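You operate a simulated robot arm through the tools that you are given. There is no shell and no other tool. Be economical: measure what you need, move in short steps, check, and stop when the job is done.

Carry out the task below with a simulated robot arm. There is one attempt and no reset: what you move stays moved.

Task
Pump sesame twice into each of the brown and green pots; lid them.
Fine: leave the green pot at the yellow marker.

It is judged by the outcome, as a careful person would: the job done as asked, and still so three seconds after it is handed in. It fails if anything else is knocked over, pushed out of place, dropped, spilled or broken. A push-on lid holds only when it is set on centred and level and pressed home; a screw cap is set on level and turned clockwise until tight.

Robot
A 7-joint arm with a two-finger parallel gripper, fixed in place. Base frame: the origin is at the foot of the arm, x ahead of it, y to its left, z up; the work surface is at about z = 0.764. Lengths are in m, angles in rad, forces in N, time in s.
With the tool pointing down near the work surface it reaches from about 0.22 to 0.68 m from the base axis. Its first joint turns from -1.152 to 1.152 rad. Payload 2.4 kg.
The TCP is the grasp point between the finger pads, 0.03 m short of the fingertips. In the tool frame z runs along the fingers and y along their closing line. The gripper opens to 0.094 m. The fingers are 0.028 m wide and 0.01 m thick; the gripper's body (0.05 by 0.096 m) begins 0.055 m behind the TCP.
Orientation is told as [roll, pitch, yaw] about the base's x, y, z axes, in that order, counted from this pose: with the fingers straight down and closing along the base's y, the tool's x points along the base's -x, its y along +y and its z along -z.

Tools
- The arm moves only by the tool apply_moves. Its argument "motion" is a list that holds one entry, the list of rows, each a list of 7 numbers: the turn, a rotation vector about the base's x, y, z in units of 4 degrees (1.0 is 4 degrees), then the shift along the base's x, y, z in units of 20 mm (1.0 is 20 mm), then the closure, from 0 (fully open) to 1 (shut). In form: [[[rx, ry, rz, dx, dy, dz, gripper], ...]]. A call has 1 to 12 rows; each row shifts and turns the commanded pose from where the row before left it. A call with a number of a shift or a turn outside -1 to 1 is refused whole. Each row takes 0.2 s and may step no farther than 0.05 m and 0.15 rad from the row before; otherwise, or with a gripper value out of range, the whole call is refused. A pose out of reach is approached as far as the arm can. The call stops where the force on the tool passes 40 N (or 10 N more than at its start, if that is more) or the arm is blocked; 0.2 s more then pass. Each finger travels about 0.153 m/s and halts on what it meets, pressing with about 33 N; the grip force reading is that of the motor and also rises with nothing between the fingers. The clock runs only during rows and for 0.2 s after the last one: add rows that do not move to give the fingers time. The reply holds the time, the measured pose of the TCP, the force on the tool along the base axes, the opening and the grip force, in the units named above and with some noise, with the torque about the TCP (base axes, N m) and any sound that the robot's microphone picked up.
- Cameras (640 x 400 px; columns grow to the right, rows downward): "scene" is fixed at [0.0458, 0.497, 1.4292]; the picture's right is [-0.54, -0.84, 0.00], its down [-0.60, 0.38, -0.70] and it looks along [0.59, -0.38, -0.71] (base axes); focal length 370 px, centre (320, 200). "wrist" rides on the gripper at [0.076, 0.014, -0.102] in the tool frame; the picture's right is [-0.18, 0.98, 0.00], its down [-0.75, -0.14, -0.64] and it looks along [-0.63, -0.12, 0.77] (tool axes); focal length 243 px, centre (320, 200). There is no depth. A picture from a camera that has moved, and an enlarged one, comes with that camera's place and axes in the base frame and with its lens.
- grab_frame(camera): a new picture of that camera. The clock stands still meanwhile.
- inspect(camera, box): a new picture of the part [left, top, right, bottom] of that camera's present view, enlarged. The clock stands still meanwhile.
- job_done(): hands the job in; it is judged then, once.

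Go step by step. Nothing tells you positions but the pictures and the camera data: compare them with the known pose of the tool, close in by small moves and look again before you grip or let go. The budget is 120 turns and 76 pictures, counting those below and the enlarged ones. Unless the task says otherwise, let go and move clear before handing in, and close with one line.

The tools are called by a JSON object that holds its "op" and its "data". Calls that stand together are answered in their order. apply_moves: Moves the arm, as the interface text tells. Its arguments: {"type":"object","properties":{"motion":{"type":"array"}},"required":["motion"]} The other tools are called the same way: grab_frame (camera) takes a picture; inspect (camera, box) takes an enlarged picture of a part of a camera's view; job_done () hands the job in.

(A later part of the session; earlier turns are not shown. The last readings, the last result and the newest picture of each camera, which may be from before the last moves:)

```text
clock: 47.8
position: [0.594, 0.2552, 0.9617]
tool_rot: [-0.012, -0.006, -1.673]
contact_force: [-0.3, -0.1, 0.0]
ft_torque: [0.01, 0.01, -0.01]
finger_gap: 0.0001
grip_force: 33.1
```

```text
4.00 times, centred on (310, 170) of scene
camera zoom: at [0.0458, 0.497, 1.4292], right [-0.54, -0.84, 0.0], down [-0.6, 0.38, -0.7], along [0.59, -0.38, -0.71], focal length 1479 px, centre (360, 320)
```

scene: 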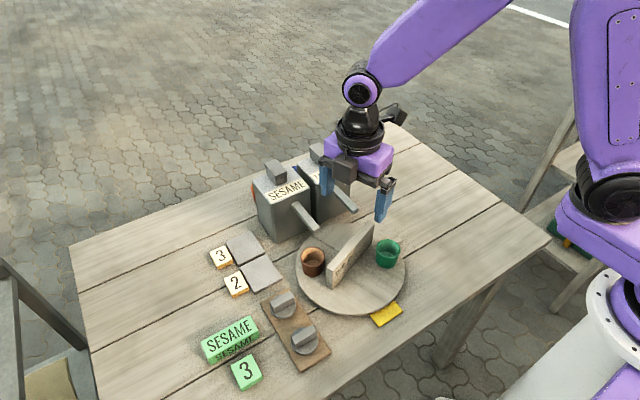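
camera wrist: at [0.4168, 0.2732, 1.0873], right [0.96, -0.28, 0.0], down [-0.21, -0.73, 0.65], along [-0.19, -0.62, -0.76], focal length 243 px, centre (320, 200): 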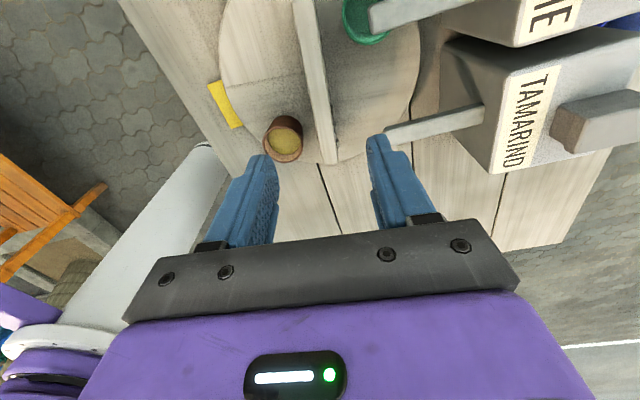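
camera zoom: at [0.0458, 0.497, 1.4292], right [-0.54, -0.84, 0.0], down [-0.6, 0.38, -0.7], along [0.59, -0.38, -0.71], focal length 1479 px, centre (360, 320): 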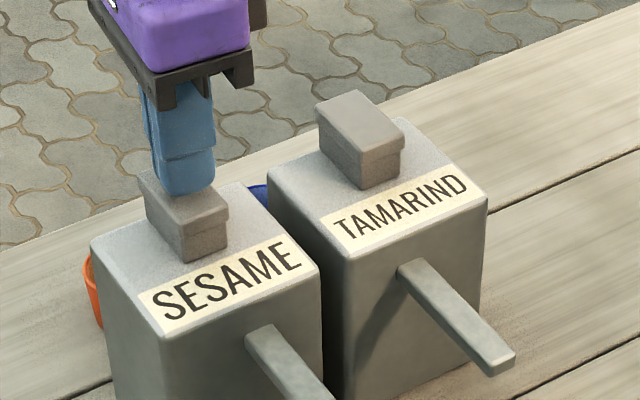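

{"op": "apply_moves", "data": {"motion": [[[0, 0, 0, 0, 0, -0.5, 1], [0, 0, 0, 0, 0, -0.35, 1], [0, 0, 0, 0, 0, -0.25, 1], [0, 0, 0, 0, 0, -0.25, 1], [0, 0, 0, 0, 0, 0, 1]]]}}

{"op": "inspect", "data": {"camera": "scene", "box": [230, 140, 390, 280]}}

{"op": "apply_moves", "data": {"motion": [[[0, 0, 0, 0, 0, 0.5, 1], [0, 0, 0, 0, 0, 0.7, 1], [0, 0, 0, 0, 0, 0, 1], [0, 0, 0, 0, 0, 0, 1], [0, 0, 0, 0, 0, 0, 1]]]}}

```text
clock: 49.0
position: [0.5934, 0.2538, 0.9393]
tool_rot: [-0.009, -0.005, -1.673]
contact_force: [-5.9, -5.1, 34.4]
ft_torque: [0.03, 0.18, 0.03]
finger_gap: 0.0
grip_force: 33.2
```

```text
2.86 times, centred on (310, 210) of scene
camera zoom: at [0.0449, 0.4966, 1.4294], right [-0.54, -0.84, 0.0], down [-0.6, 0.38, -0.7], along [0.59, -0.38, -0.71], focal length 1057 px, centre (349, 171)
```

zoom: 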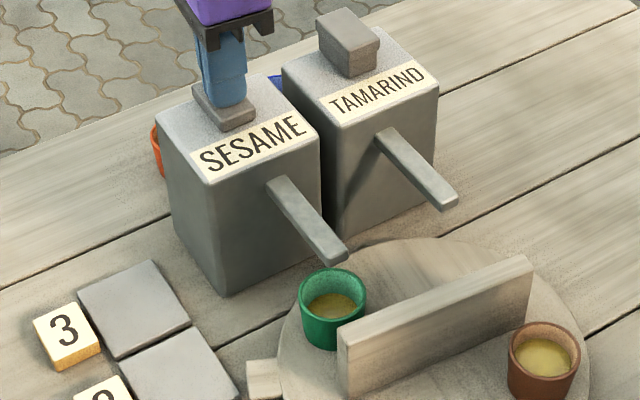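

```text
clock: 50.2
position: [0.5931, 0.2552, 0.9591]
tool_rot: [-0.011, -0.008, -1.674]
contact_force: [-0.3, -0.3, 0.9]
ft_torque: [0.0, 0.01, -0.03]
finger_gap: 0.0
grip_force: 33.3
```

{"op": "apply_moves", "data": {"motion": [[[0, 0, 0, 0, 0, -0.4, 1], [0, 0, 0, 0, 0, -0.35, 1], [0, 0, 0, 0, 0, -0.25, 1], [0, 0, 0, 0, 0, -0.22, 1], [0, 0, 0, 0, 0, 0, 1]]]}}

{"op": "inspect", "data": {"camera": "scene", "box": [230, 140, 390, 280]}}

```text
clock: 51.4
position: [0.5933, 0.2544, 0.939]
tool_rot: [-0.01, -0.003, -1.672]
contact_force: [-9.0, -2.3, 37.2]
ft_torque: [0.07, 0.25, -0.02]
finger_gap: 0.0001
grip_force: 32.4
```

```text
2.86 times, centred on (310, 210) of scene
camera zoom: at [0.0448, 0.4966, 1.4293], right [-0.54, -0.84, 0.0], down [-0.6, 0.38, -0.7], along [0.59, -0.38, -0.71], focal length 1057 px, centre (349, 171)
```

zoom: 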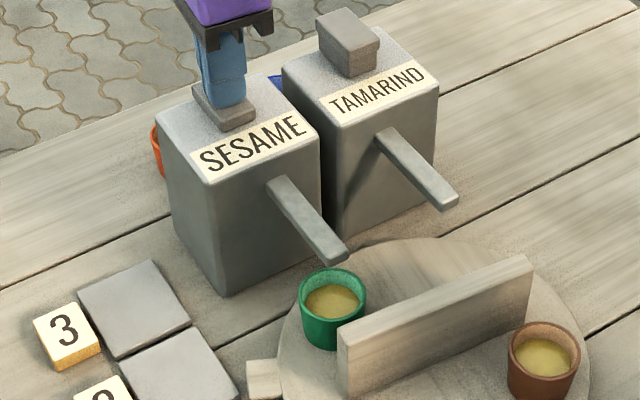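

Both pots have two strokes. Next I'll look closely at the lids to check their geometry and whether a lidded pot clears the spouts.

{"op": "apply_moves", "data": {"motion": [[[0, 0, 0, 0, 0, 1, 1], [0, 0, 0, 0, 0, 1, 1], [0, 0, 0, 0, 0, 1, 1], [0, 0, 0, -1, 0.33, 0, 0.6], [0, 0, 0, -1, 0.33, 0, 0.4], [0, 0, 0, -1, 0.33, 0, 0.4], [0, 0, 0, -1, 0.33, 0, 0.4], [0, 0, 0, -1, 0.33, 0, 0.4], [0, 0, 0, -1, 0.33, 0, 0.4], [0, 0, 0, -1, 0.33, 0, 0.4], [0, 0, 0, -1, 0.33, 0, 0.4], [0, 0, 0, -1, 0.33, 0, 0.4]]]}}

{"op": "apply_moves", "data": {"motion": [[[0, 0, 0, -1, 0.33, 0, 0.4], [0, 0, 0, -1, 0.33, 0, 0.4], [0, 0, 0, -0.8, 0.33, 0, 0.4], [0, 0, 0, 0, 0, 0, 0.4]]]}}

{"op": "grab_frame", "data": {"camera": "wrist"}}

```text
clock: 54.0
position: [0.4127, 0.3141, 0.9957]
tool_rot: [-0.011, -0.008, -1.674]
contact_force: [1.3, -0.5, 0.4]
ft_torque: [-0.02, 0.01, 0.01]
finger_gap: 0.0565
grip_force: 0.0
```

```text
clock: 55.0
position: [0.3578, 0.3335, 0.9952]
tool_rot: [-0.013, -0.009, -1.671]
contact_force: [-0.4, -0.3, -0.3]
ft_torque: [0.02, 0.0, -0.02]
finger_gap: 0.0563
grip_force: 0.1
```

```text
35 pictures are left
camera wrist: at [0.379, 0.4082, 1.0975], right [0.96, -0.28, -0.01], down [-0.21, -0.73, 0.65], along [-0.19, -0.62, -0.76], focal length 243 px, centre (320, 200)
```

wrist: 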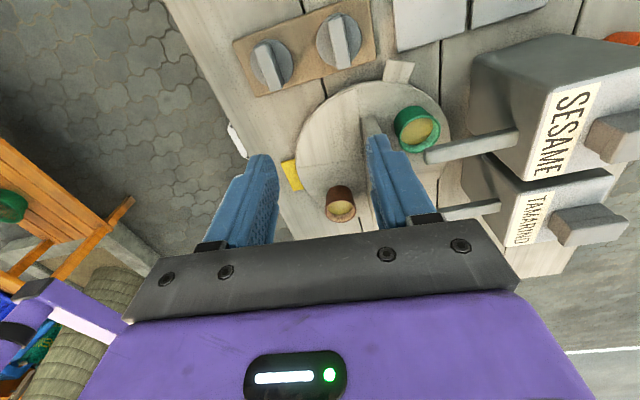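

{"op": "apply_moves", "data": {"motion": [[[0.109, -0.2, 0, 0.5, 0.8, -0.8, 0.4], [0, 0, 0, 0.4, 0.8, -0.8, 0.4], [0, 0, 0, 0, 0, -0.8, 0.4], [0, 0, 0, 0, 0, 0, 0.4]]]}}

{"op": "inspect", "data": {"camera": "wrist", "box": [200, 40, 440, 190]}}

{"op": "inspect", "data": {"camera": "scene", "box": [240, 260, 360, 370]}}

```text
clock: 56.0
position: [0.375, 0.3662, 0.9472]
tool_rot: [0.0, 0.001, -1.672]
contact_force: [-0.5, -0.4, 0.1]
ft_torque: [0.01, -0.01, -0.03]
finger_gap: 0.0565
grip_force: 0.1
```

```text
2.67 times, centred on (320, 115) of wrist
camera zoom: at [0.396, 0.4396, 1.0504], right [0.96, -0.28, 0.0], down [-0.22, -0.74, 0.64], along [-0.18, -0.61, -0.77], focal length 647 px, centre (320, 427)
```

zoom: 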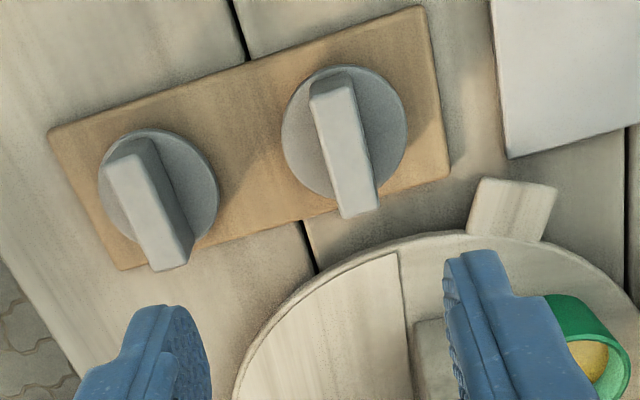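

```text
3.64 times, centred on (300, 315) of scene
camera zoom: at [0.0458, 0.497, 1.4292], right [-0.54, -0.84, 0.0], down [-0.6, 0.38, -0.7], along [0.59, -0.38, -0.71], focal length 1345 px, centre (393, -218)
```

zoom: 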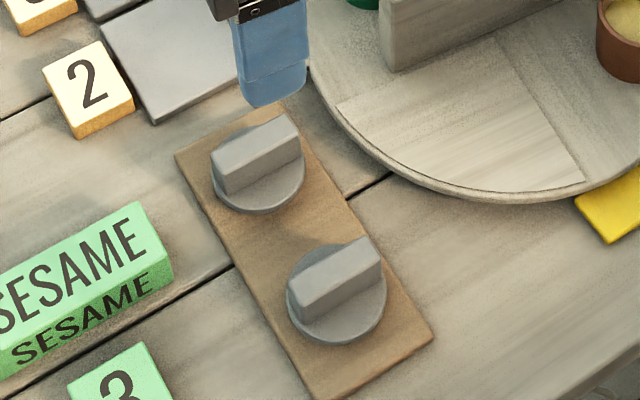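

Lid B's knob is centred near (0.3845, 0.3665), with its bar along y and its top near z 0.79–0.80. I'll align yaw to -90° and descend over it.

{"op": "apply_moves", "data": {"motion": [[[0, 0, 0.73, 0.475, 0, -1, 0.4], [0, 0, 0.73, 0, 0, -1, 0.4], [0, 0, 0, 0, 0, -1, 0.4], [0, 0, 0, 0, 0, -1, 0.4], [0, 0, 0, 0, 0, -1, 0.4], [0, 0, 0, 0, 0, -1, 0.4], [0, 0, 0, 0, 0, 0, 0.4]]]}}

{"op": "inspect", "data": {"camera": "wrist", "box": [200, 60, 440, 210]}}

{"op": "inspect", "data": {"camera": "scene", "box": [240, 250, 360, 350]}}

```text
clock: 57.6
position: [0.3852, 0.3671, 0.8271]
tool_rot: [-0.001, 0.001, -1.572]
contact_force: [0.3, 0.5, -0.3]
ft_torque: [-0.02, 0.03, -0.01]
finger_gap: 0.0564
grip_force: 0.1
```

```text
2.67 times, centred on (320, 135) of wrist
camera zoom: at [0.3976, 0.4416, 0.9306], right [0.98, -0.18, 0.0], down [-0.14, -0.76, 0.64], along [-0.12, -0.63, -0.77], focal length 647 px, centre (320, 373)
```

zoom: 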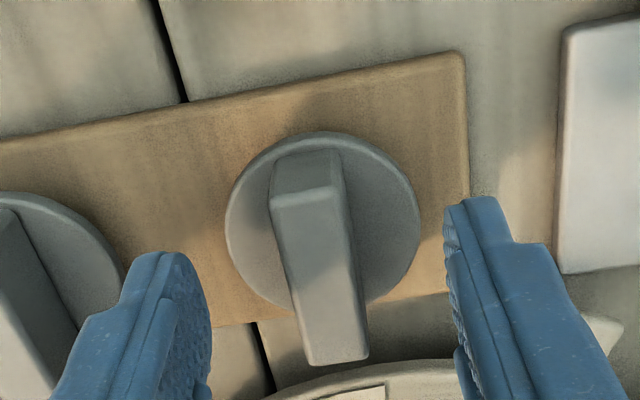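

```text
4.00 times, centred on (300, 300) of scene
camera zoom: at [0.0458, 0.497, 1.4292], right [-0.54, -0.84, 0.0], down [-0.6, 0.38, -0.7], along [0.59, -0.38, -0.71], focal length 1479 px, centre (400, -200)
```

zoom: 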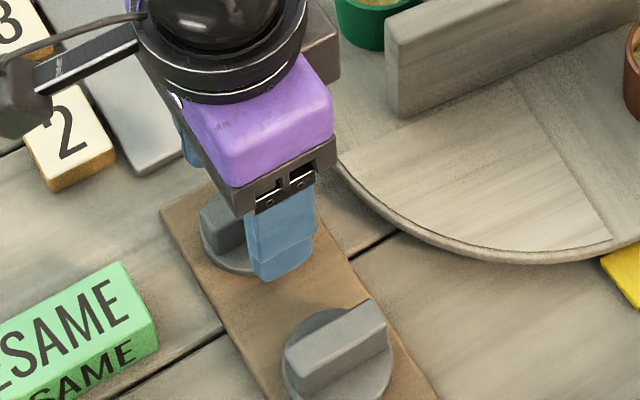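

{"op": "apply_moves", "data": {"motion": [[[0, 0, 0, -0.05, -0.03, -0.3, 0.4], [0, 0, 0, 0, 0, -0.3, 0.4], [0, 0, 0, 0, 0, -0.1, 0.4], [0, 0, 0, 0, 0, 0, 0.4]]]}}

```text
clock: 58.6
position: [0.3837, 0.3653, 0.8133]
tool_rot: [-0.001, 0.001, -1.571]
contact_force: [0.1, -0.5, 1.2]
ft_torque: [-0.04, -0.02, 0.0]
finger_gap: 0.0563
grip_force: 0.0
```

No contact yet. I'll close on the knob and lift it slightly.

{"op": "apply_moves", "data": {"motion": [[[0, 0, 0, 0, 0, 0, 0.6], [0, 0, 0, 0, 0, 0, 0.8], [0, 0, 0, 0, 0, 0, 1], [0, 0, 0, 0, 0, 0, 1], [0, 0, 0, 0, 0, 0, 1]]]}}

{"op": "apply_moves", "data": {"motion": [[[0, 0, 0, 0, 0, 0.5, 1], [0, 0, 0, 0, 0, 1, 1], [0, 0, 0, 0, 0, 1, 1], [0, 0, 0, 0, 0, 1, 1], [0, 0, 0, 0, 0, 1, 1], [0, 0, 0, 0, 0, 0, 1]]]}}

{"op": "grab_frame", "data": {"camera": "wrist"}}

{"op": "inspect", "data": {"camera": "scene", "box": [240, 210, 400, 330]}}

```text
clock: 59.8
position: [0.3854, 0.3648, 0.8132]
tool_rot: [0.001, 0.001, -1.57]
contact_force: [-1.1, 0.4, 0.1]
ft_torque: [0.03, -0.02, -0.02]
finger_gap: 0.0143
grip_force: 33.1
```

```text
clock: 61.2
position: [0.3834, 0.3647, 0.9037]
tool_rot: [0.001, 0.001, -1.569]
contact_force: [-0.7, -0.6, 0.2]
ft_torque: [0.01, -0.01, 0.01]
finger_gap: 0.0144
grip_force: 33.0
```

```text
30 pictures are left
camera wrist: at [0.3966, 0.4409, 1.0064], right [0.98, -0.18, 0.0], down [-0.14, -0.75, 0.64], along [-0.12, -0.63, -0.77], focal length 243 px, centre (320, 200)
```

wrist: 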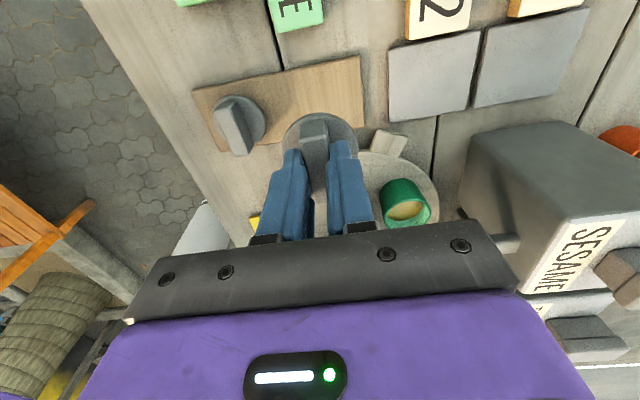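

```text
3.33 times, centred on (320, 270) of scene
camera zoom: at [0.0458, 0.497, 1.4292], right [-0.54, -0.84, 0.0], down [-0.6, 0.38, -0.7], along [0.59, -0.38, -0.71], focal length 1233 px, centre (320, -33)
```

zoom: 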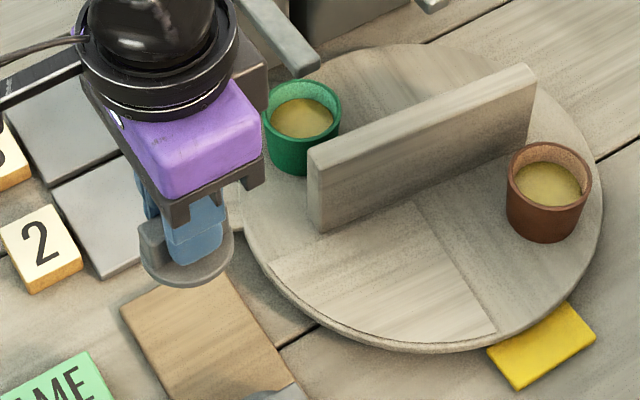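

The lid is held level. I'll carry it past the brown pot so the wrist camera can see the pot rim, and locate it precisely.

{"op": "apply_moves", "data": {"motion": [[[0, 0, 0, -0.17, -1, 0.4, 1], [0, 0, 0, -0.17, -1, 0.4, 1], [0, 0, 0, -0.17, -1, 0, 1], [0, 0, 0, -0.17, -1, 0, 1], [0, 0, 0, -0.17, -1, 0, 1], [0, 0, 0, -0.17, -1, 0, 1], [0, 0, 0, -0.17, -1, 0, 1], [0, 0, 0, -0.17, -1, 0, 1], [0, 0, 0, -0.17, -1, 0, 1], [0, 0, 0, -0.17, -1, 0, 1], [0, 0, 0, -0.17, -1, 0, 1], [0, 0, 0, -0.17, -1, 0, 1]]]}}

{"op": "apply_moves", "data": {"motion": [[[0, 0, 0, -0.17, -1, 0, 1], [0, 0, 0, -0.17, -0.7, 0, 1], [0, 0, 0, 0, 0, 0, 1]]]}}

{"op": "inspect", "data": {"camera": "wrist", "box": [200, 0, 440, 200]}}

{"op": "inspect", "data": {"camera": "scene", "box": [320, 220, 420, 300]}}

```text
clock: 63.8
position: [0.3427, 0.1259, 0.9196]
tool_rot: [-0.001, 0.002, -1.571]
contact_force: [0.4, 0.6, -0.3]
ft_torque: [-0.01, -0.01, 0.06]
finger_gap: 0.0144
grip_force: 33.5
```

```text
clock: 64.6
position: [0.3378, 0.0925, 0.9193]
tool_rot: [0.001, 0.002, -1.571]
contact_force: [0.4, -0.3, -0.2]
ft_torque: [-0.03, 0.02, -0.03]
finger_gap: 0.0144
grip_force: 33.2
```

```text
2.00 times, centred on (320, 100) of wrist
camera zoom: at [0.3495, 0.1666, 1.0227], right [0.98, -0.18, 0.0], down [-0.14, -0.76, 0.64], along [-0.12, -0.63, -0.77], focal length 485 px, centre (320, 400)
```

zoom: 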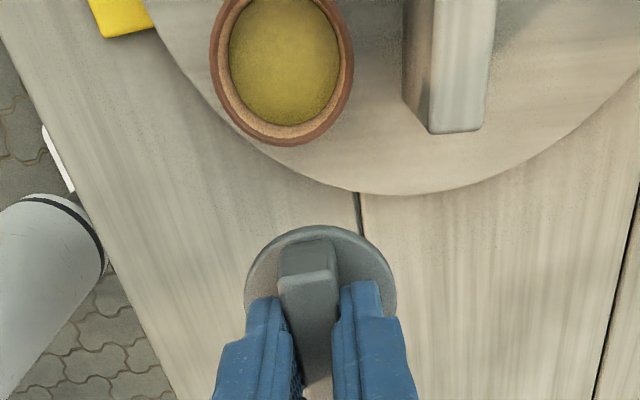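

```text
5.00 times, centred on (370, 260) of scene
camera zoom: at [0.0458, 0.497, 1.4292], right [-0.54, -0.84, 0.0], down [-0.6, 0.38, -0.7], along [0.59, -0.38, -0.71], focal length 1849 px, centre (70, -100)
```

zoom: 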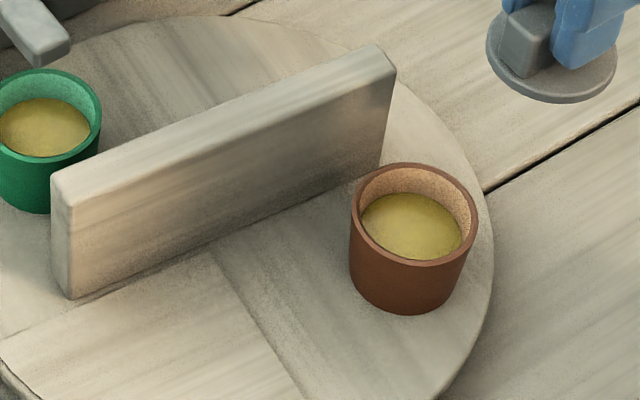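

{"op": "apply_moves", "data": {"motion": [[[0, 0, 0, -0.3, 0.7, 0, 1], [0, 0, 0, 0, 0.4, 0, 1], [0, 0, 0, 0, 0, 0, 1]]]}}

{"op": "inspect", "data": {"camera": "wrist", "box": [240, 0, 400, 160]}}

```text
clock: 65.4
position: [0.3298, 0.1135, 0.9193]
tool_rot: [0.0, 0.001, -1.57]
contact_force: [0.7, -0.2, -0.4]
ft_torque: [0.03, -0.02, 0.0]
finger_gap: 0.0143
grip_force: 32.9
```

```text
2.50 times, centred on (320, 80) of wrist
camera zoom: at [0.3432, 0.1887, 1.0226], right [0.98, -0.18, 0.0], down [-0.14, -0.75, 0.64], along [-0.12, -0.63, -0.77], focal length 606 px, centre (320, 500)
```

zoom: 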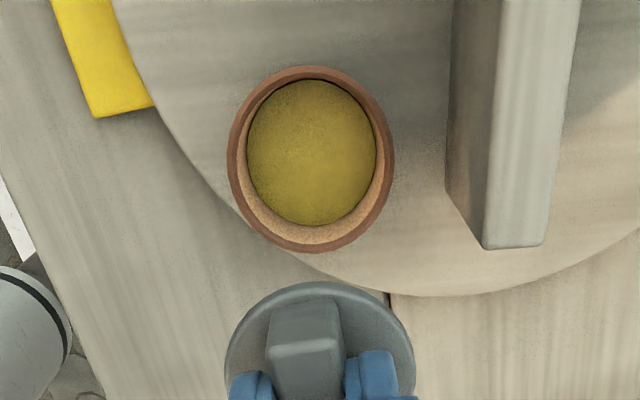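

The brown rim is at about (0.3327, 0.1497, 0.813). I'll bring the lid centre over it and descend partway.

{"op": "apply_moves", "data": {"motion": [[[0, 0, 0, 0.17, 0.8, 0, 1], [0, 0, 0, 0, 0.93, 0, 1], [0, 0, 0, 0, 0, -1, 1], [0, 0, 0, 0, 0, -1, 1], [0, 0, 0, 0, 0, 0, 1]]]}}

{"op": "inspect", "data": {"camera": "wrist", "box": [240, 40, 400, 200]}}

{"op": "inspect", "data": {"camera": "scene", "box": [330, 210, 430, 290]}}

```text
clock: 66.6
position: [0.3337, 0.1476, 0.8791]
tool_rot: [0.0, 0.001, -1.571]
contact_force: [-0.9, -0.8, -0.3]
ft_torque: [-0.04, -0.02, 0.0]
finger_gap: 0.0143
grip_force: 33.2
```

```text
2.50 times, centred on (320, 120) of wrist
camera zoom: at [0.3466, 0.223, 0.9827], right [0.98, -0.18, 0.0], down [-0.14, -0.76, 0.64], along [-0.12, -0.63, -0.77], focal length 606 px, centre (320, 400)
```

zoom: 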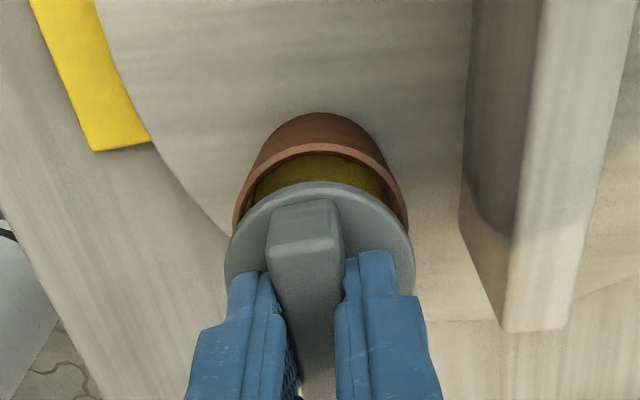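

```text
5.00 times, centred on (380, 250) of scene
camera zoom: at [0.0458, 0.497, 1.4292], right [-0.54, -0.84, 0.0], down [-0.6, 0.38, -0.7], along [0.59, -0.38, -0.71], focal length 1849 px, centre (20, -50)
```

zoom: 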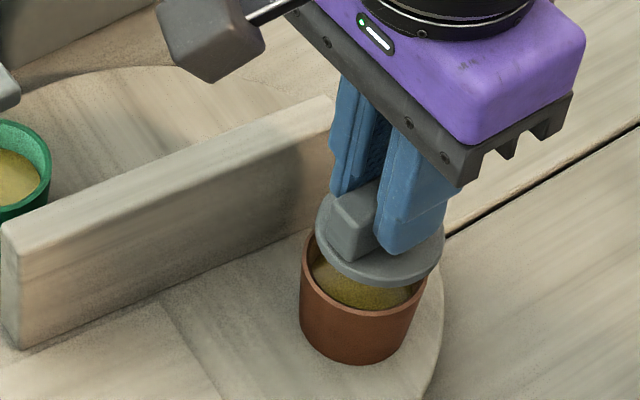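

{"op": "apply_moves", "data": {"motion": [[[0, 0, 0, 0, 0, -0.5, 1], [0, 0, 0, 0, 0, -0.3, 1], [0, 0, 0, 0, 0, 0, 1]]]}}

{"op": "inspect", "data": {"camera": "wrist", "box": [260, 70, 380, 170]}}

{"op": "inspect", "data": {"camera": "scene", "box": [360, 225, 430, 285]}}

```text
clock: 67.4
position: [0.3333, 0.1478, 0.8635]
tool_rot: [0.0, 0.003, -1.57]
contact_force: [0.3, -0.4, 1.6]
ft_torque: [-0.02, 0.01, -0.01]
finger_gap: 0.0141
grip_force: 33.2
```

```text
4.00 times, centred on (320, 120) of wrist
camera zoom: at [0.3464, 0.2231, 0.9667], right [0.98, -0.18, 0.0], down [-0.14, -0.75, 0.64], along [-0.12, -0.63, -0.77], focal length 970 px, centre (320, 520)
```

zoom: 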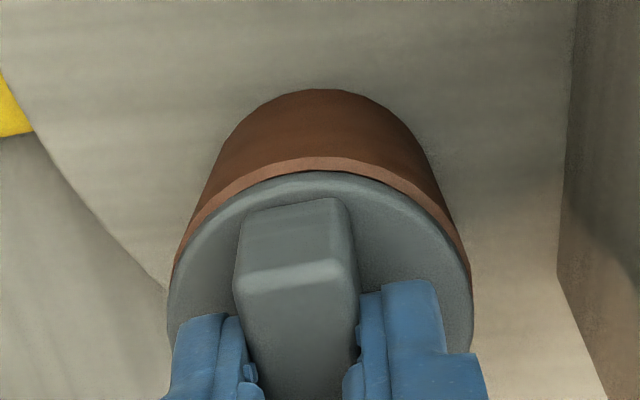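

```text
6.67 times, centred on (395, 255) of scene
camera zoom: at [0.0458, 0.497, 1.4292], right [-0.54, -0.84, 0.0], down [-0.6, 0.38, -0.7], along [0.59, -0.38, -0.71], focal length 2466 px, centre (-180, -167)
```

zoom: 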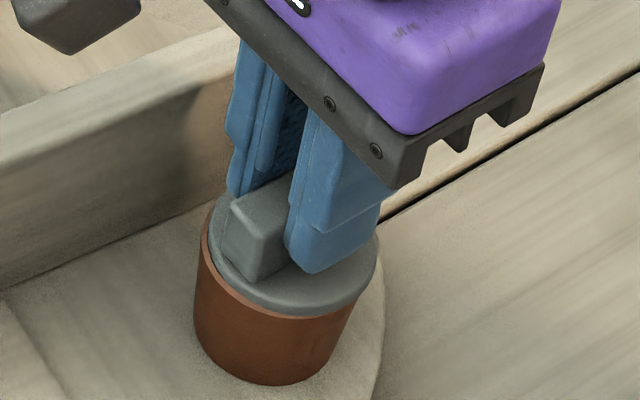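

{"op": "apply_moves", "data": {"motion": [[[0, 0, 0, 0, 0.06, 0, 1], [0, 0, 0, 0, 0, -0.1, 1], [0, 0, 0, 0, 0, -0.1, 1], [0, 0, 0, 0, 0, 0, 1]]]}}

{"op": "inspect", "data": {"camera": "wrist", "box": [260, 70, 380, 170]}}

```text
clock: 68.4
position: [0.333, 0.1491, 0.8605]
tool_rot: [0.003, 0.002, -1.569]
contact_force: [-1.7, -0.6, 28.9]
ft_torque: [-0.03, 0.1, 0.01]
finger_gap: 0.0146
grip_force: 32.9
```

```text
4.00 times, centred on (320, 120) of wrist
camera zoom: at [0.3465, 0.2245, 0.9633], right [0.98, -0.18, 0.0], down [-0.14, -0.76, 0.64], along [-0.12, -0.63, -0.77], focal length 970 px, centre (320, 520)
```

zoom: 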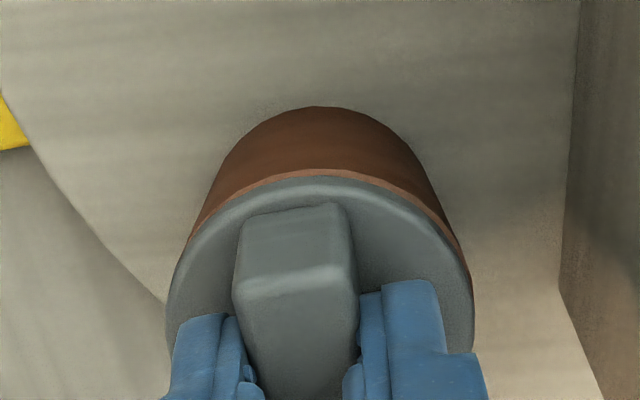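

{"op": "apply_moves", "data": {"motion": [[[0, 0, 0, 0, 0, -0.1, 1], [0, 0, 0, 0, 0, 0, 1]]]}}

```text
clock: 69.0
position: [0.3335, 0.1495, 0.8576]
tool_rot: [0.002, 0.002, -1.571]
contact_force: [-1.8, -0.4, 28.3]
ft_torque: [0.02, 0.04, 0.05]
finger_gap: 0.0146
grip_force: 32.8
```

{"op": "apply_moves", "data": {"motion": [[[0, 0, 0, 0, 0, -0.1, 1], [0, 0, 0, 0, 0, -0.1, 1], [0, 0, 0, 0, 0, 0, 1]]]}}

{"op": "inspect", "data": {"camera": "scene", "box": [360, 225, 430, 285]}}

```text
clock: 69.6
position: [0.3332, 0.1495, 0.8551]
tool_rot: [0.001, 0.004, -1.57]
contact_force: [-2.2, -1.4, 17.7]
ft_torque: [-0.15, 0.08, -0.02]
finger_gap: 0.0145
grip_force: 32.9
stopped in row 3: the force on the tool passed its limit at 44 N (the readings are from after the stop); the commanded pose is now the measured one
```

```text
6.67 times, centred on (395, 255) of scene
camera zoom: at [0.0455, 0.4969, 1.4292], right [-0.54, -0.84, 0.0], down [-0.6, 0.38, -0.7], along [0.59, -0.38, -0.71], focal length 2466 px, centre (-180, -167)
```

zoom: 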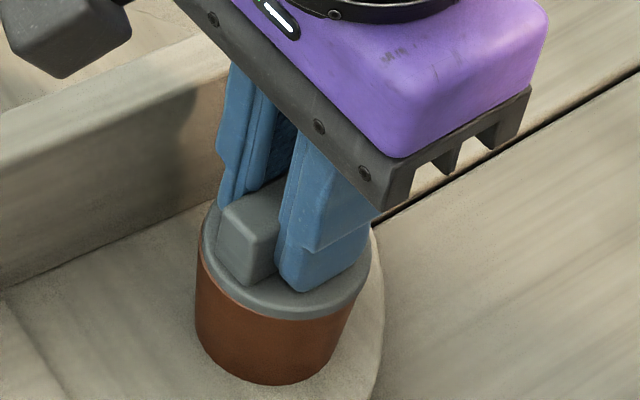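

It looks seated; I'll press once more to confirm it's home.

{"op": "apply_moves", "data": {"motion": [[[0, 0, 0, 0, 0, -0.12, 1], [0, 0, 0, 0, 0, -0.1, 1], [0, 0, 0, 0, 0, -0.1, 1], [0, 0, 0, 0, 0, 0, 1]]]}}

```text
clock: 70.0
position: [0.3345, 0.1488, 0.8546]
tool_rot: [0.003, 0.002, -1.568]
contact_force: [-2.6, -1.0, 20.9]
ft_torque: [-0.04, 0.09, 0.0]
finger_gap: 0.0144
grip_force: 32.9
stopped in row 1: the force on the tool passed its limit at 48 N (the readings are from after the stop); the commanded pose is now the measured one
```

{"op": "apply_moves", "data": {"motion": [[[0, 0, 0, 0, 0, 0, 0.7], [0, 0, 0, 0, 0, 0, 0.4], [0, 0, 0, 0, 0, 0, 0.4], [0, 0, 0, 0, 0, 1, 0.4], [0, 0, 0, 0, 0, 1, 0.4], [0, 0, 0, 0, 0, 1, 0.4], [0, 0, 0, 0, -1, 0.5, 0.4], [0, 0, 0, 0, -1, 0, 0.4], [0, 0, 0, 0, 0, 0, 0.4]]]}}

{"op": "inspect", "data": {"camera": "scene", "box": [290, 200, 430, 300]}}

{"op": "grab_frame", "data": {"camera": "wrist"}}

```text
clock: 72.0
position: [0.3336, 0.1088, 0.9234]
tool_rot: [0.003, 0.004, -1.57]
contact_force: [-0.1, -0.5, 0.2]
ft_torque: [0.01, 0.02, -0.01]
finger_gap: 0.0561
grip_force: 0.0
```

```text
4.00 times, centred on (360, 250) of scene
camera zoom: at [0.0458, 0.497, 1.4292], right [-0.54, -0.84, 0.0], down [-0.6, 0.38, -0.7], along [0.59, -0.38, -0.71], focal length 1479 px, centre (160, 0)
```

zoom: 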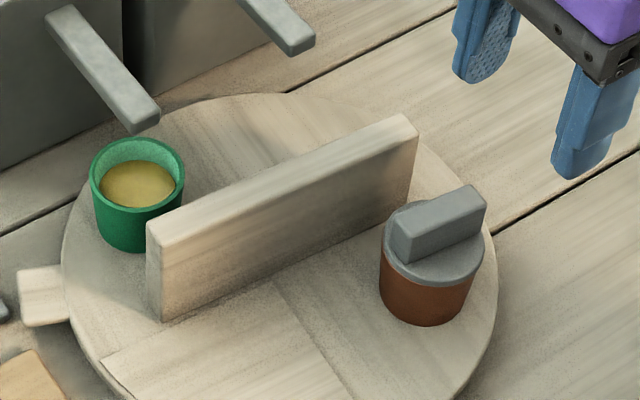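

```text
18 pictures are left
camera wrist: at [0.3472, 0.1846, 1.0272], right [0.98, -0.18, 0.0], down [-0.14, -0.76, 0.64], along [-0.12, -0.63, -0.77], focal length 243 px, centre (320, 200)
```

wrist: 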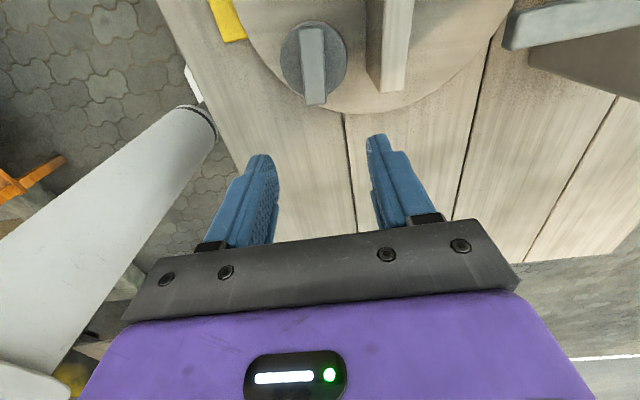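

The brown lid is on and level. Before swinging it past the tamarind spout I need the clearance, so I'll touch-probe the spout, fence and knob heights with closed fingertips.

{"op": "apply_moves", "data": {"motion": [[[0, 0, 0, 0.92, 0.286, 0, 1], [0, 0, 0, 0.92, 0.286, 0, 1], [0, 0, 0, 0.92, 0.286, 0, 1], [0, 0, 0, 0.92, 0.286, 0, 1], [0, 0, 0, 0.92, 0.286, 0, 1], [0, 0, 0, 0.92, 0.286, 0, 1], [0, 0, 0, 0.92, 0.286, 0, 1], [0, 0, 0, 0, 0, 0, 1]]]}}

{"op": "inspect", "data": {"camera": "wrist", "box": [200, 0, 440, 200]}}

```text
clock: 73.8
position: [0.4629, 0.1492, 0.9248]
tool_rot: [0.004, 0.005, -1.573]
contact_force: [-0.7, -0.1, -0.2]
ft_torque: [-0.04, -0.03, -0.03]
finger_gap: 0.0
grip_force: 33.1
```

```text
2.00 times, centred on (320, 100) of wrist
camera zoom: at [0.4761, 0.2246, 1.0277], right [0.98, -0.18, 0.0], down [-0.14, -0.76, 0.64], along [-0.12, -0.63, -0.77], focal length 485 px, centre (320, 400)
```

zoom: 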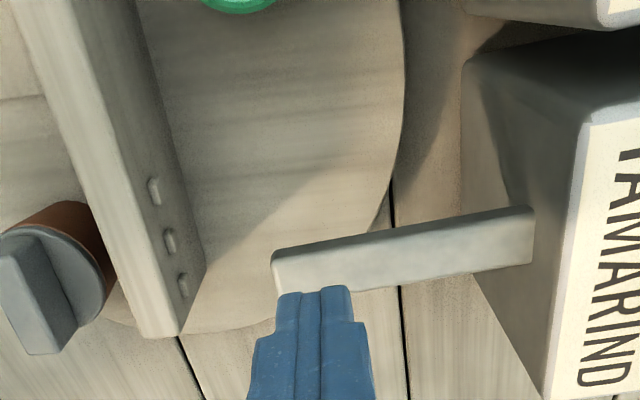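

{"op": "apply_moves", "data": {"motion": [[[0, 0, 0, 0, 0, -0.7, 1], [0, 0, 0, 0, 0, -0.3, 1], [0, 0, 0, 0, 0, -0.15, 1], [0, 0, 0, 0, 0, 0, 1]]]}}

```text
clock: 74.8
position: [0.4633, 0.1487, 0.902]
tool_rot: [0.005, 0.003, -1.57]
contact_force: [-5.6, 0.5, 24.6]
ft_torque: [-0.15, 0.26, -0.02]
finger_gap: 0.0
grip_force: 33.0
```

{"op": "apply_moves", "data": {"motion": [[[0, 0, 0, 0, 0, 0.5, 1], [0, 0, 0, -0.75, 0, 0, 1], [0, 0, 0, 0, 0, -0.4, 1], [0, 0, 0, 0, 0, 0, 1]]]}}

```text
clock: 75.8
position: [0.4492, 0.1486, 0.9029]
tool_rot: [0.003, 0.004, -1.57]
contact_force: [0.4, -0.7, 0.3]
ft_torque: [0.0, 0.01, 0.01]
finger_gap: 0.0
grip_force: 33.2
```

{"op": "apply_moves", "data": {"motion": [[[0, 0, 0, 0, 0, -0.1, 1], [0, 0, 0, 0, 0, 0, 1]]]}}

{"op": "apply_moves", "data": {"motion": [[[0, 0, 0, 0, 0, -0.08, 1], [0, 0, 0, 0, 0, 0, 1]]]}}

```text
clock: 76.3
position: [0.4477, 0.1484, 0.9015]
tool_rot: [0.005, 0.003, -1.572]
contact_force: [-8.5, -2.7, 34.7]
ft_torque: [-0.28, 0.2, -0.08]
finger_gap: 0.0002
grip_force: 32.9
```

```text
clock: 76.7
position: [0.4477, 0.1487, 0.9013]
tool_rot: [0.004, 0.003, -1.57]
contact_force: [-5.1, -0.5, 9.4]
ft_torque: [-0.12, 0.13, 0.02]
finger_gap: 0.0003
grip_force: 32.7
stopped in row 1: the force on the tool passed its limit at 51 N (the readings are from after the stop); the commanded pose is now the measured one
```

The spout top is flat at z≈0.8715, so its underside is about 0.859. I'll probe the knob top too, which also confirms the lid is home.

{"op": "apply_moves", "data": {"motion": [[[0, 0, 0, 0, 0, 1, 1], [0, 0, 0, -0.95, 0, 0.5, 1], [0, 0, 0, -0.95, 0, 0, 1], [0, 0, 0, -0.95, 0, 0, 1], [0, 0, 0, -0.95, 0, 0, 1], [0, 0, 0, -0.95, 0, 0, 1], [0, 0, 0, -0.95, 0.03, 0, 1], [0, 0, 0, 0, 0, -1, 1], [0, 0, 0, 0, 0, -0.7, 1], [0, 0, 0, 0, 0, -0.3, 1], [0, 0, 0, 0, 0, 0, 1]]]}}

{"op": "apply_moves", "data": {"motion": [[[0, 0, 0, 0, 0, -0.1, 1], [0, 0, 0, 0, 0, -0.1, 1], [0, 0, 0, 0, 0, 0, 1]]]}}

```text
clock: 79.1
position: [0.3326, 0.1503, 0.8901]
tool_rot: [0.006, 0.003, -1.57]
contact_force: [0.2, 0.8, -0.6]
ft_torque: [0.02, -0.06, -0.01]
finger_gap: 0.0001
grip_force: 32.9
```

```text
clock: 79.9
position: [0.3344, 0.1487, 0.8873]
tool_rot: [0.004, 0.003, -1.571]
contact_force: [-0.9, -0.7, 0.4]
ft_torque: [-0.02, -0.03, -0.01]
finger_gap: 0.0
grip_force: 33.0
```

{"op": "apply_moves", "data": {"motion": [[[0, 0, 0, 0, 0, -0.1, 1], [0, 0, 0, 0, 0, -0.1, 1], [0, 0, 0, 0, 0, 0, 1]]]}}

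{"op": "apply_moves", "data": {"motion": [[[0, 0, 0, 0, 0, -0.1, 1], [0, 0, 0, 0, 0, -0.1, 1], [0, 0, 0, 0, 0, 0, 1]]]}}

```text
clock: 80.7
position: [0.3347, 0.1498, 0.8833]
tool_rot: [0.006, 0.003, -1.57]
contact_force: [-0.1, -0.2, -0.2]
ft_torque: [0.0, 0.01, 0.0]
finger_gap: 0.0
grip_force: 32.6
```

```text
clock: 81.5
position: [0.3351, 0.15, 0.88]
tool_rot: [0.005, 0.004, -1.57]
contact_force: [-0.9, -0.9, -0.3]
ft_torque: [0.03, -0.01, 0.0]
finger_gap: 0.0002
grip_force: 33.4
```

Clearance is good: the knob top is below 0.85. Now I'll grip the fence again to swing the green pot round to the yellow marker.

{"op": "apply_moves", "data": {"motion": [[[0, 0, 0, 0, 0, 1, 0.4], [0, 0, 0, 0, 0, 1, 0.4], [0, 0, 0, 0, 0, 0.5, 0.4], [0, 0, -0.5, 1, 0.82, 0, 0.4], [0, 0, -0.5, 1, 0.82, 0, 0.4], [0, 0, -0.45, 1.0, 0.82, 0, 0.4], [0, 0, 0, 0, 0, 0, 0.4], [0, 0, 0, 0, 0, -1, 0.4], [0, 0, 0, 0, 0, 0, 0.4]]]}}

{"op": "inspect", "data": {"camera": "scene", "box": [290, 180, 430, 300]}}

```text
clock: 83.5
position: [0.3939, 0.1991, 0.9097]
tool_rot: [0.006, 0.003, -1.669]
contact_force: [0.3, -0.4, -0.6]
ft_torque: [0.0, -0.02, -0.02]
finger_gap: 0.0564
grip_force: 0.1
```

```text
3.33 times, centred on (360, 240) of scene
camera zoom: at [0.0458, 0.497, 1.4292], right [-0.54, -0.84, 0.0], down [-0.6, 0.38, -0.7], along [0.59, -0.38, -0.71], focal length 1233 px, centre (187, 67)
```

zoom: 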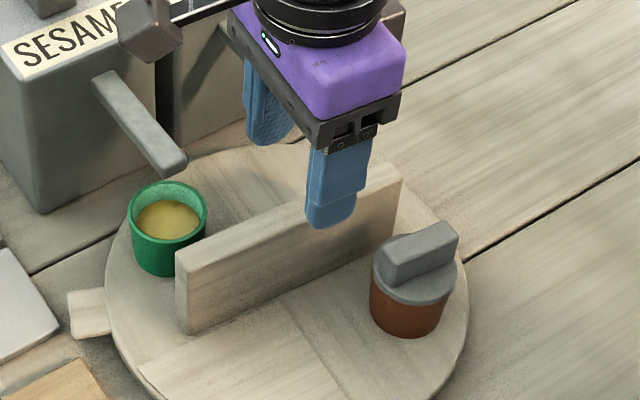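

{"op": "apply_moves", "data": {"motion": [[[0, 0, 0, 0.08, 0.02, -1, 0.4], [0, 0, 0, 0, 0, -1, 0.4], [0, 0, 0, 0, 0, -1, 0.4], [0, 0, 0, 0, 0, -0.75, 0.4], [0, 0, 0, 0, 0, 0, 0.7], [0, 0, 0, 0, 0, 0, 1], [0, 0, 0, 0, 0, 0, 1]]]}}

{"op": "apply_moves", "data": {"motion": [[[0, 0, 1, 0, 0, 0, 1], [0, 0, 1, 0, 0, 0, 1], [0, 0, 1, 0, 0, 0, 1], [0, 0, 1, 0, 0, 0, 1]]]}}

```text
clock: 85.1
position: [0.3949, 0.1997, 0.8345]
tool_rot: [0.004, 0.002, -1.673]
contact_force: [-9.0, 3.2, -1.1]
ft_torque: [0.38, 0.17, 0.01]
finger_gap: 0.0223
grip_force: 45.4
```

```text
clock: 86.1
position: [0.3947, 0.1997, 0.8347]
tool_rot: [0.002, 0.003, -1.391]
contact_force: [-11.7, 8.4, -14.3]
ft_torque: [-0.78, 0.07, -0.04]
finger_gap: 0.0226
grip_force: 45.1
```

{"op": "apply_moves", "data": {"motion": [[[0, 0, 1, -0.04, 0.04, 0, 1], [0, 0, 1, 0, 0, 0, 1], [0, 0, 1, 0, 0, 0, 1], [0, 0, 1, 0, 0, 0, 1], [0, 0, 1, 0, 0, 0, 1], [0, 0, 1, 0, 0, 0, 1], [0, 0, 1, 0, 0, 0, 1], [0, 0, 1, 0, 0, 0, 1]]]}}

{"op": "apply_moves", "data": {"motion": [[[0, 0, 1, 0, 0, 0, 1], [0, 0, 1, 0, 0, 0, 1], [0, 0, 1, 0, 0, 0, 1], [0, 0, 1, 0, 0, 0, 1], [0, 0, 1, 0, 0, 0, 1], [0, 0, 1, 0, 0, 0, 1]]]}}

{"op": "inspect", "data": {"camera": "scene", "box": [270, 170, 430, 300]}}

```text
clock: 87.9
position: [0.395, 0.2003, 0.8335]
tool_rot: [0.003, 0.004, -0.834]
contact_force: [-5.8, -2.0, -31.3]
ft_torque: [-0.5, -0.2, -0.04]
finger_gap: 0.0224
grip_force: 45.3
```

```text
clock: 89.3
position: [0.3944, 0.2001, 0.834]
tool_rot: [0.004, 0.006, -0.417]
contact_force: [-0.9, -7.7, -32.8]
ft_torque: [-0.26, -0.03, 0.0]
finger_gap: 0.0223
grip_force: 44.8
```

```text
3.08 times, centred on (350, 235) of scene
camera zoom: at [0.0461, 0.497, 1.4291], right [-0.54, -0.84, 0.0], down [-0.6, 0.38, -0.7], along [0.59, -0.38, -0.71], focal length 1138 px, centre (228, 92)
```

zoom: 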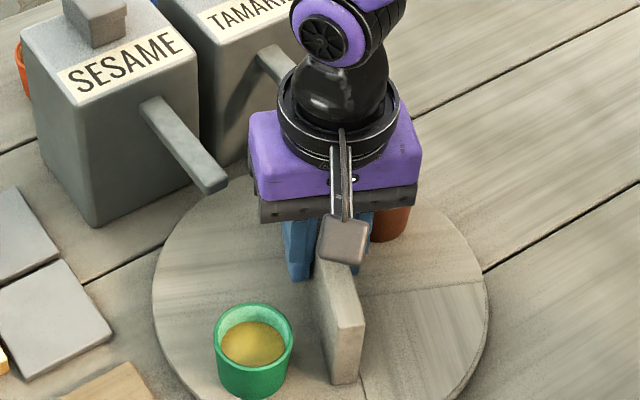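

{"op": "apply_moves", "data": {"motion": [[[0, 0, 0, 0, -0.03, -0.03, 1], [0, 0, 1, 0, 0, 0, 1], [0, 0, 1, 0, 0, 0, 1]]]}}

{"op": "apply_moves", "data": {"motion": [[[0, 0, 1, 0, 0, 0, 1], [0, 0, 1, 0, 0, 0, 1], [0, 0, 1, 0, 0, 0, 1], [0, 0, 1, 0, 0, 0, 1]]]}}

{"op": "apply_moves", "data": {"motion": [[[0, 0, 1, 0, 0, 0, 1], [0, 0, 1, 0, 0, 0, 1], [0, 0, 1, 0, 0, 0, 1], [0, 0, 1, 0, 0, 0, 1]]]}}

{"op": "inspect", "data": {"camera": "scene", "box": [270, 170, 430, 300]}}

```text
clock: 90.1
position: [0.396, 0.1998, 0.8346]
tool_rot: [0.004, 0.003, -0.275]
contact_force: [-5.9, -4.5, -17.4]
ft_torque: [-0.23, 0.24, -0.06]
finger_gap: 0.0223
grip_force: 45.2
```

```text
clock: 91.1
position: [0.3956, 0.1998, 0.8341]
tool_rot: [0.005, 0.003, 0.006]
contact_force: [-7.8, 1.3, 0.0]
ft_torque: [-0.4, 0.76, -0.01]
finger_gap: 0.0222
grip_force: 44.6
```

```text
clock: 92.1
position: [0.3935, 0.1996, 0.8345]
tool_rot: [0.004, 0.003, 0.286]
contact_force: [-10.5, 0.3, 6.0]
ft_torque: [-0.3, -0.43, -0.03]
finger_gap: 0.0227
grip_force: 44.8
```

```text
3.08 times, centred on (350, 235) of scene
camera zoom: at [0.0454, 0.497, 1.4292], right [-0.54, -0.84, 0.0], down [-0.6, 0.38, -0.7], along [0.59, -0.38, -0.71], focal length 1138 px, centre (228, 92)
```

zoom: 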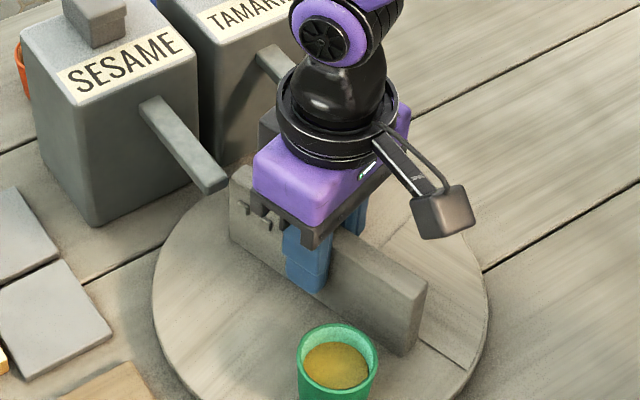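

{"op": "apply_moves", "data": {"motion": [[[0, 0, 1, 0, 0, 0, 1], [0, 0, 1, 0, 0, 0, 1], [0, 0, 1, 0, 0, 0, 1], [0, 0, 1, 0, 0, 0, 1]]]}}

{"op": "apply_moves", "data": {"motion": [[[0, 0, 1, 0, 0, 0, 1], [0, 0, 1, 0, 0, 0, 1], [0, 0, 1, 0, 0, 0, 1], [0, 0, 0.6, 0, 0, 0, 1], [0, 0, 0, 0, 0, 0, 1]]]}}

{"op": "inspect", "data": {"camera": "scene", "box": [270, 190, 430, 330]}}

```text
clock: 93.1
position: [0.3954, 0.2001, 0.8346]
tool_rot: [0.004, 0.002, 0.563]
contact_force: [-6.5, 3.8, 0.4]
ft_torque: [-0.32, -0.21, -0.05]
finger_gap: 0.0223
grip_force: 44.7
```

```text
clock: 94.3
position: [0.3949, 0.2001, 0.8346]
tool_rot: [0.004, 0.005, 0.815]
contact_force: [-9.1, 6.2, -9.0]
ft_torque: [0.56, -1.21, 0.04]
finger_gap: 0.0223
grip_force: 45.1
```

```text
2.86 times, centred on (350, 260) of scene
camera zoom: at [0.0456, 0.4972, 1.4291], right [-0.54, -0.84, 0.0], down [-0.6, 0.38, -0.7], along [0.59, -0.38, -0.71], focal length 1057 px, centre (234, 29)
```

zoom: 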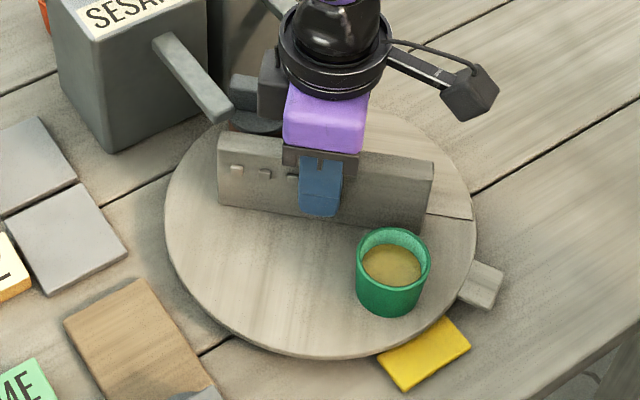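

Green is near the yellow marker. I'll release, rise, and take a wrist view to check the alignment accurately.

{"op": "apply_moves", "data": {"motion": [[[0, 0, 0, 0, 0, 0, 0.7], [0, 0, 0, 0, 0, 0, 0.4], [0, 0, 0, 0, 0, 0.5, 0.4], [0, 0, 0, 0, 0, 1, 0.4], [0, 0, 0, 0, 0, 1, 0.4], [0, 0, 0, 0, 0, 1, 0.4], [0, 0, 0, 0, 0, 1, 0.4], [0, 0, 0, 0, 0, 1, 0.4], [0, 0, 0, 0, 0, 1, 0.4], [0, 0, 0, 0, 0, 1, 0.4], [0, 0, 0, 0, 0, 1, 0.4], [0, 0, 0, 0, 0, 0, 0.4]]]}}

{"op": "grab_frame", "data": {"camera": "wrist"}}

```text
clock: 96.9
position: [0.3956, 0.1996, 1.0046]
tool_rot: [0.005, 0.005, 0.812]
contact_force: [-0.4, 0.9, -0.1]
ft_torque: [-0.02, -0.01, 0.0]
finger_gap: 0.0564
grip_force: 0.1
```

```text
12 pictures are left
camera wrist: at [0.3322, 0.1538, 1.1076], right [-0.59, 0.81, 0.0], down [0.62, 0.45, 0.64], along [0.52, 0.38, -0.77], focal length 243 px, centre (320, 200)
```

wrist: 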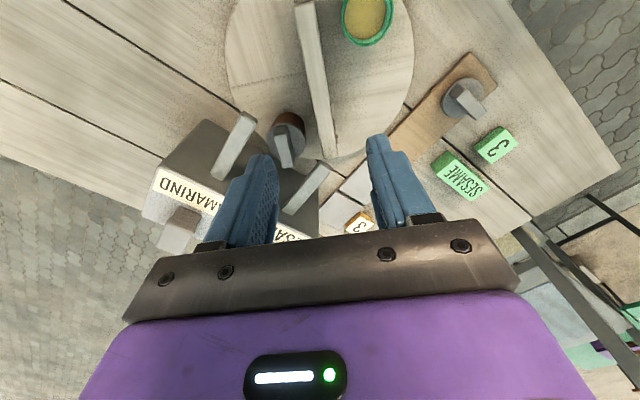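

Green sits at about (0.317, 0.1985), directly in line with the marker at (0.267, 0.198). Now for the second lid, at about (0.304, 0.3667).

{"op": "apply_moves", "data": {"motion": [[[0, 0, 0.989, -0.415, 0.754, 0, 0.4], [0, 0, 0.989, -0.415, 0.754, 0, 0.4], [0, 0, 0.989, -0.415, 0.754, 0, 0.4], [0, 0, 0.989, -0.415, 0.754, 0, 0.4], [0, 0, 0.989, -0.415, 0.754, 0, 0.4], [0, 0, 0.989, -0.415, 0.754, 0, 0.4], [0, 0, 0.989, -0.415, 0.754, 0, 0.4], [0, 0, 0.989, -0.415, 0.754, 0, 0.4], [0, 0, 0.989, -0.415, 0.754, 0, 0.4], [0, 0, 0.989, -0.415, 0.754, 0, 0.4], [0, 0, 0.989, -0.415, 0.754, 0, 0.4]]]}}

{"op": "apply_moves", "data": {"motion": [[[0, 0, 0, 0, 0, -1, 0.4], [0, 0, 0, 0, 0, -1, 0.4], [0, 0, 0, 0, 0, -1, 0.4], [0, 0, 0, 0, 0, -1, 0.4], [0, 0, 0, 0, 0, -1, 0.4], [0, 0, 0, 0, 0, -1, 0.4], [0, 0, 0, 0, 0, -1, 0.4], [0, 0, 0, 0, 0, -1, 0.4], [0, 0, 0, 0, 0, -0.6, 0.4], [0, 0, 0, 0, 0, 0, 0.4]]]}}

{"op": "inspect", "data": {"camera": "wrist", "box": [200, 60, 440, 210]}}

```text
clock: 99.3
position: [0.3041, 0.3653, 1.0043]
tool_rot: [0.005, 0.004, 1.576]
contact_force: [1.0, 0.5, 0.4]
ft_torque: [0.0, -0.01, 0.03]
finger_gap: 0.0562
grip_force: 0.0
```

```text
clock: 101.5
position: [0.3032, 0.3656, 0.8309]
tool_rot: [0.005, 0.004, 1.573]
contact_force: [0.5, 0.0, 0.0]
ft_torque: [-0.03, 0.02, 0.01]
finger_gap: 0.0561
grip_force: 0.1
```

```text
2.67 times, centred on (320, 135) of wrist
camera zoom: at [0.289, 0.2891, 0.9352], right [-0.98, 0.18, 0.0], down [0.14, 0.76, 0.64], along [0.11, 0.63, -0.77], focal length 647 px, centre (320, 373)
```

zoom: 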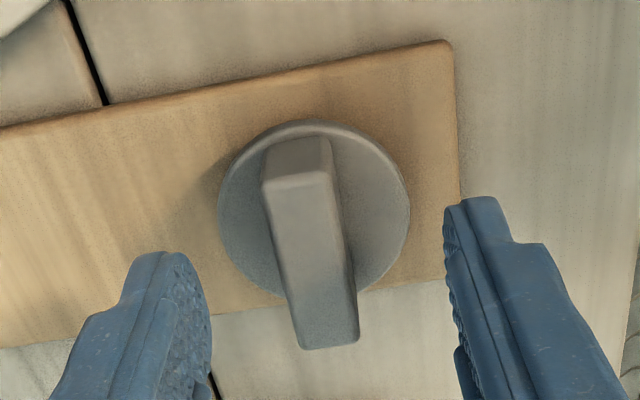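

{"op": "apply_moves", "data": {"motion": [[[0.057, -0.072, 0, 0.01, -0.1, -0.4, 0.4], [0, 0, 0, 0, 0, -0.3, 0.4], [0, 0, 0, 0, 0, -0.17, 0.4], [0, 0, 0, 0, 0, 0, 0.7], [0, 0, 0, 0, 0, 0, 1], [0, 0, 0, 0, 0, 0, 1], [0, 0, 0, 0, 0, 0, 1]]]}}

{"op": "apply_moves", "data": {"motion": [[[0, 0, 0, 0, 0, 0.5, 1], [0, 0, 0, 0, 0, 1, 1], [0, 0, 0, 0, 0, 1, 1], [0, 0, 0, 0, 0, 1, 1], [0, 0, 0, 0, 0, 1, 1], [0, 0, 0, 0, 0, 0.8, 1], [0, 0, 0, 0, 0, 0, 1]]]}}

```text
clock: 103.1
position: [0.3032, 0.364, 0.8138]
tool_rot: [0.0, 0.001, 1.573]
contact_force: [-0.3, 0.0, -0.4]
ft_torque: [0.02, -0.02, 0.06]
finger_gap: 0.0146
grip_force: 33.3
```

```text
clock: 104.7
position: [0.3042, 0.3634, 0.9207]
tool_rot: [0.001, 0.001, 1.572]
contact_force: [0.6, -0.8, 1.0]
ft_torque: [0.01, 0.0, 0.0]
finger_gap: 0.0142
grip_force: 33.1
```

{"op": "apply_moves", "data": {"motion": [[[0, 0, 0, 0.1, -0.914, 0, 1], [0, 0, 0, 0.1, -0.914, 0, 1], [0, 0, 0, 0.1, -0.914, 0, 1], [0, 0, 0, 0.1, -0.914, 0, 1], [0, 0, 0, 0.1, -0.914, 0, 1], [0, 0, 0, 0.1, -0.914, 0, 1], [0, 0, 0, 0.1, -0.914, 0, 1], [0, 0, 0, 0, 0, 0, 1]]]}}

{"op": "inspect", "data": {"camera": "wrist", "box": [240, 0, 400, 160]}}

```text
clock: 106.5
position: [0.3191, 0.2365, 0.9207]
tool_rot: [0.001, -0.001, 1.572]
contact_force: [-0.7, 0.5, 0.0]
ft_torque: [0.0, 0.03, -0.01]
finger_gap: 0.0143
grip_force: 33.0
```

```text
2.50 times, centred on (320, 80) of wrist
camera zoom: at [0.3032, 0.1592, 1.0234], right [-0.98, 0.18, 0.0], down [0.14, 0.75, 0.64], along [0.12, 0.63, -0.77], focal length 606 px, centre (320, 500)
```

zoom: 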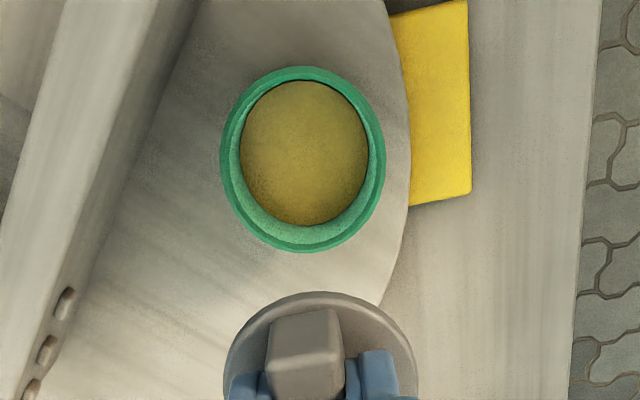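

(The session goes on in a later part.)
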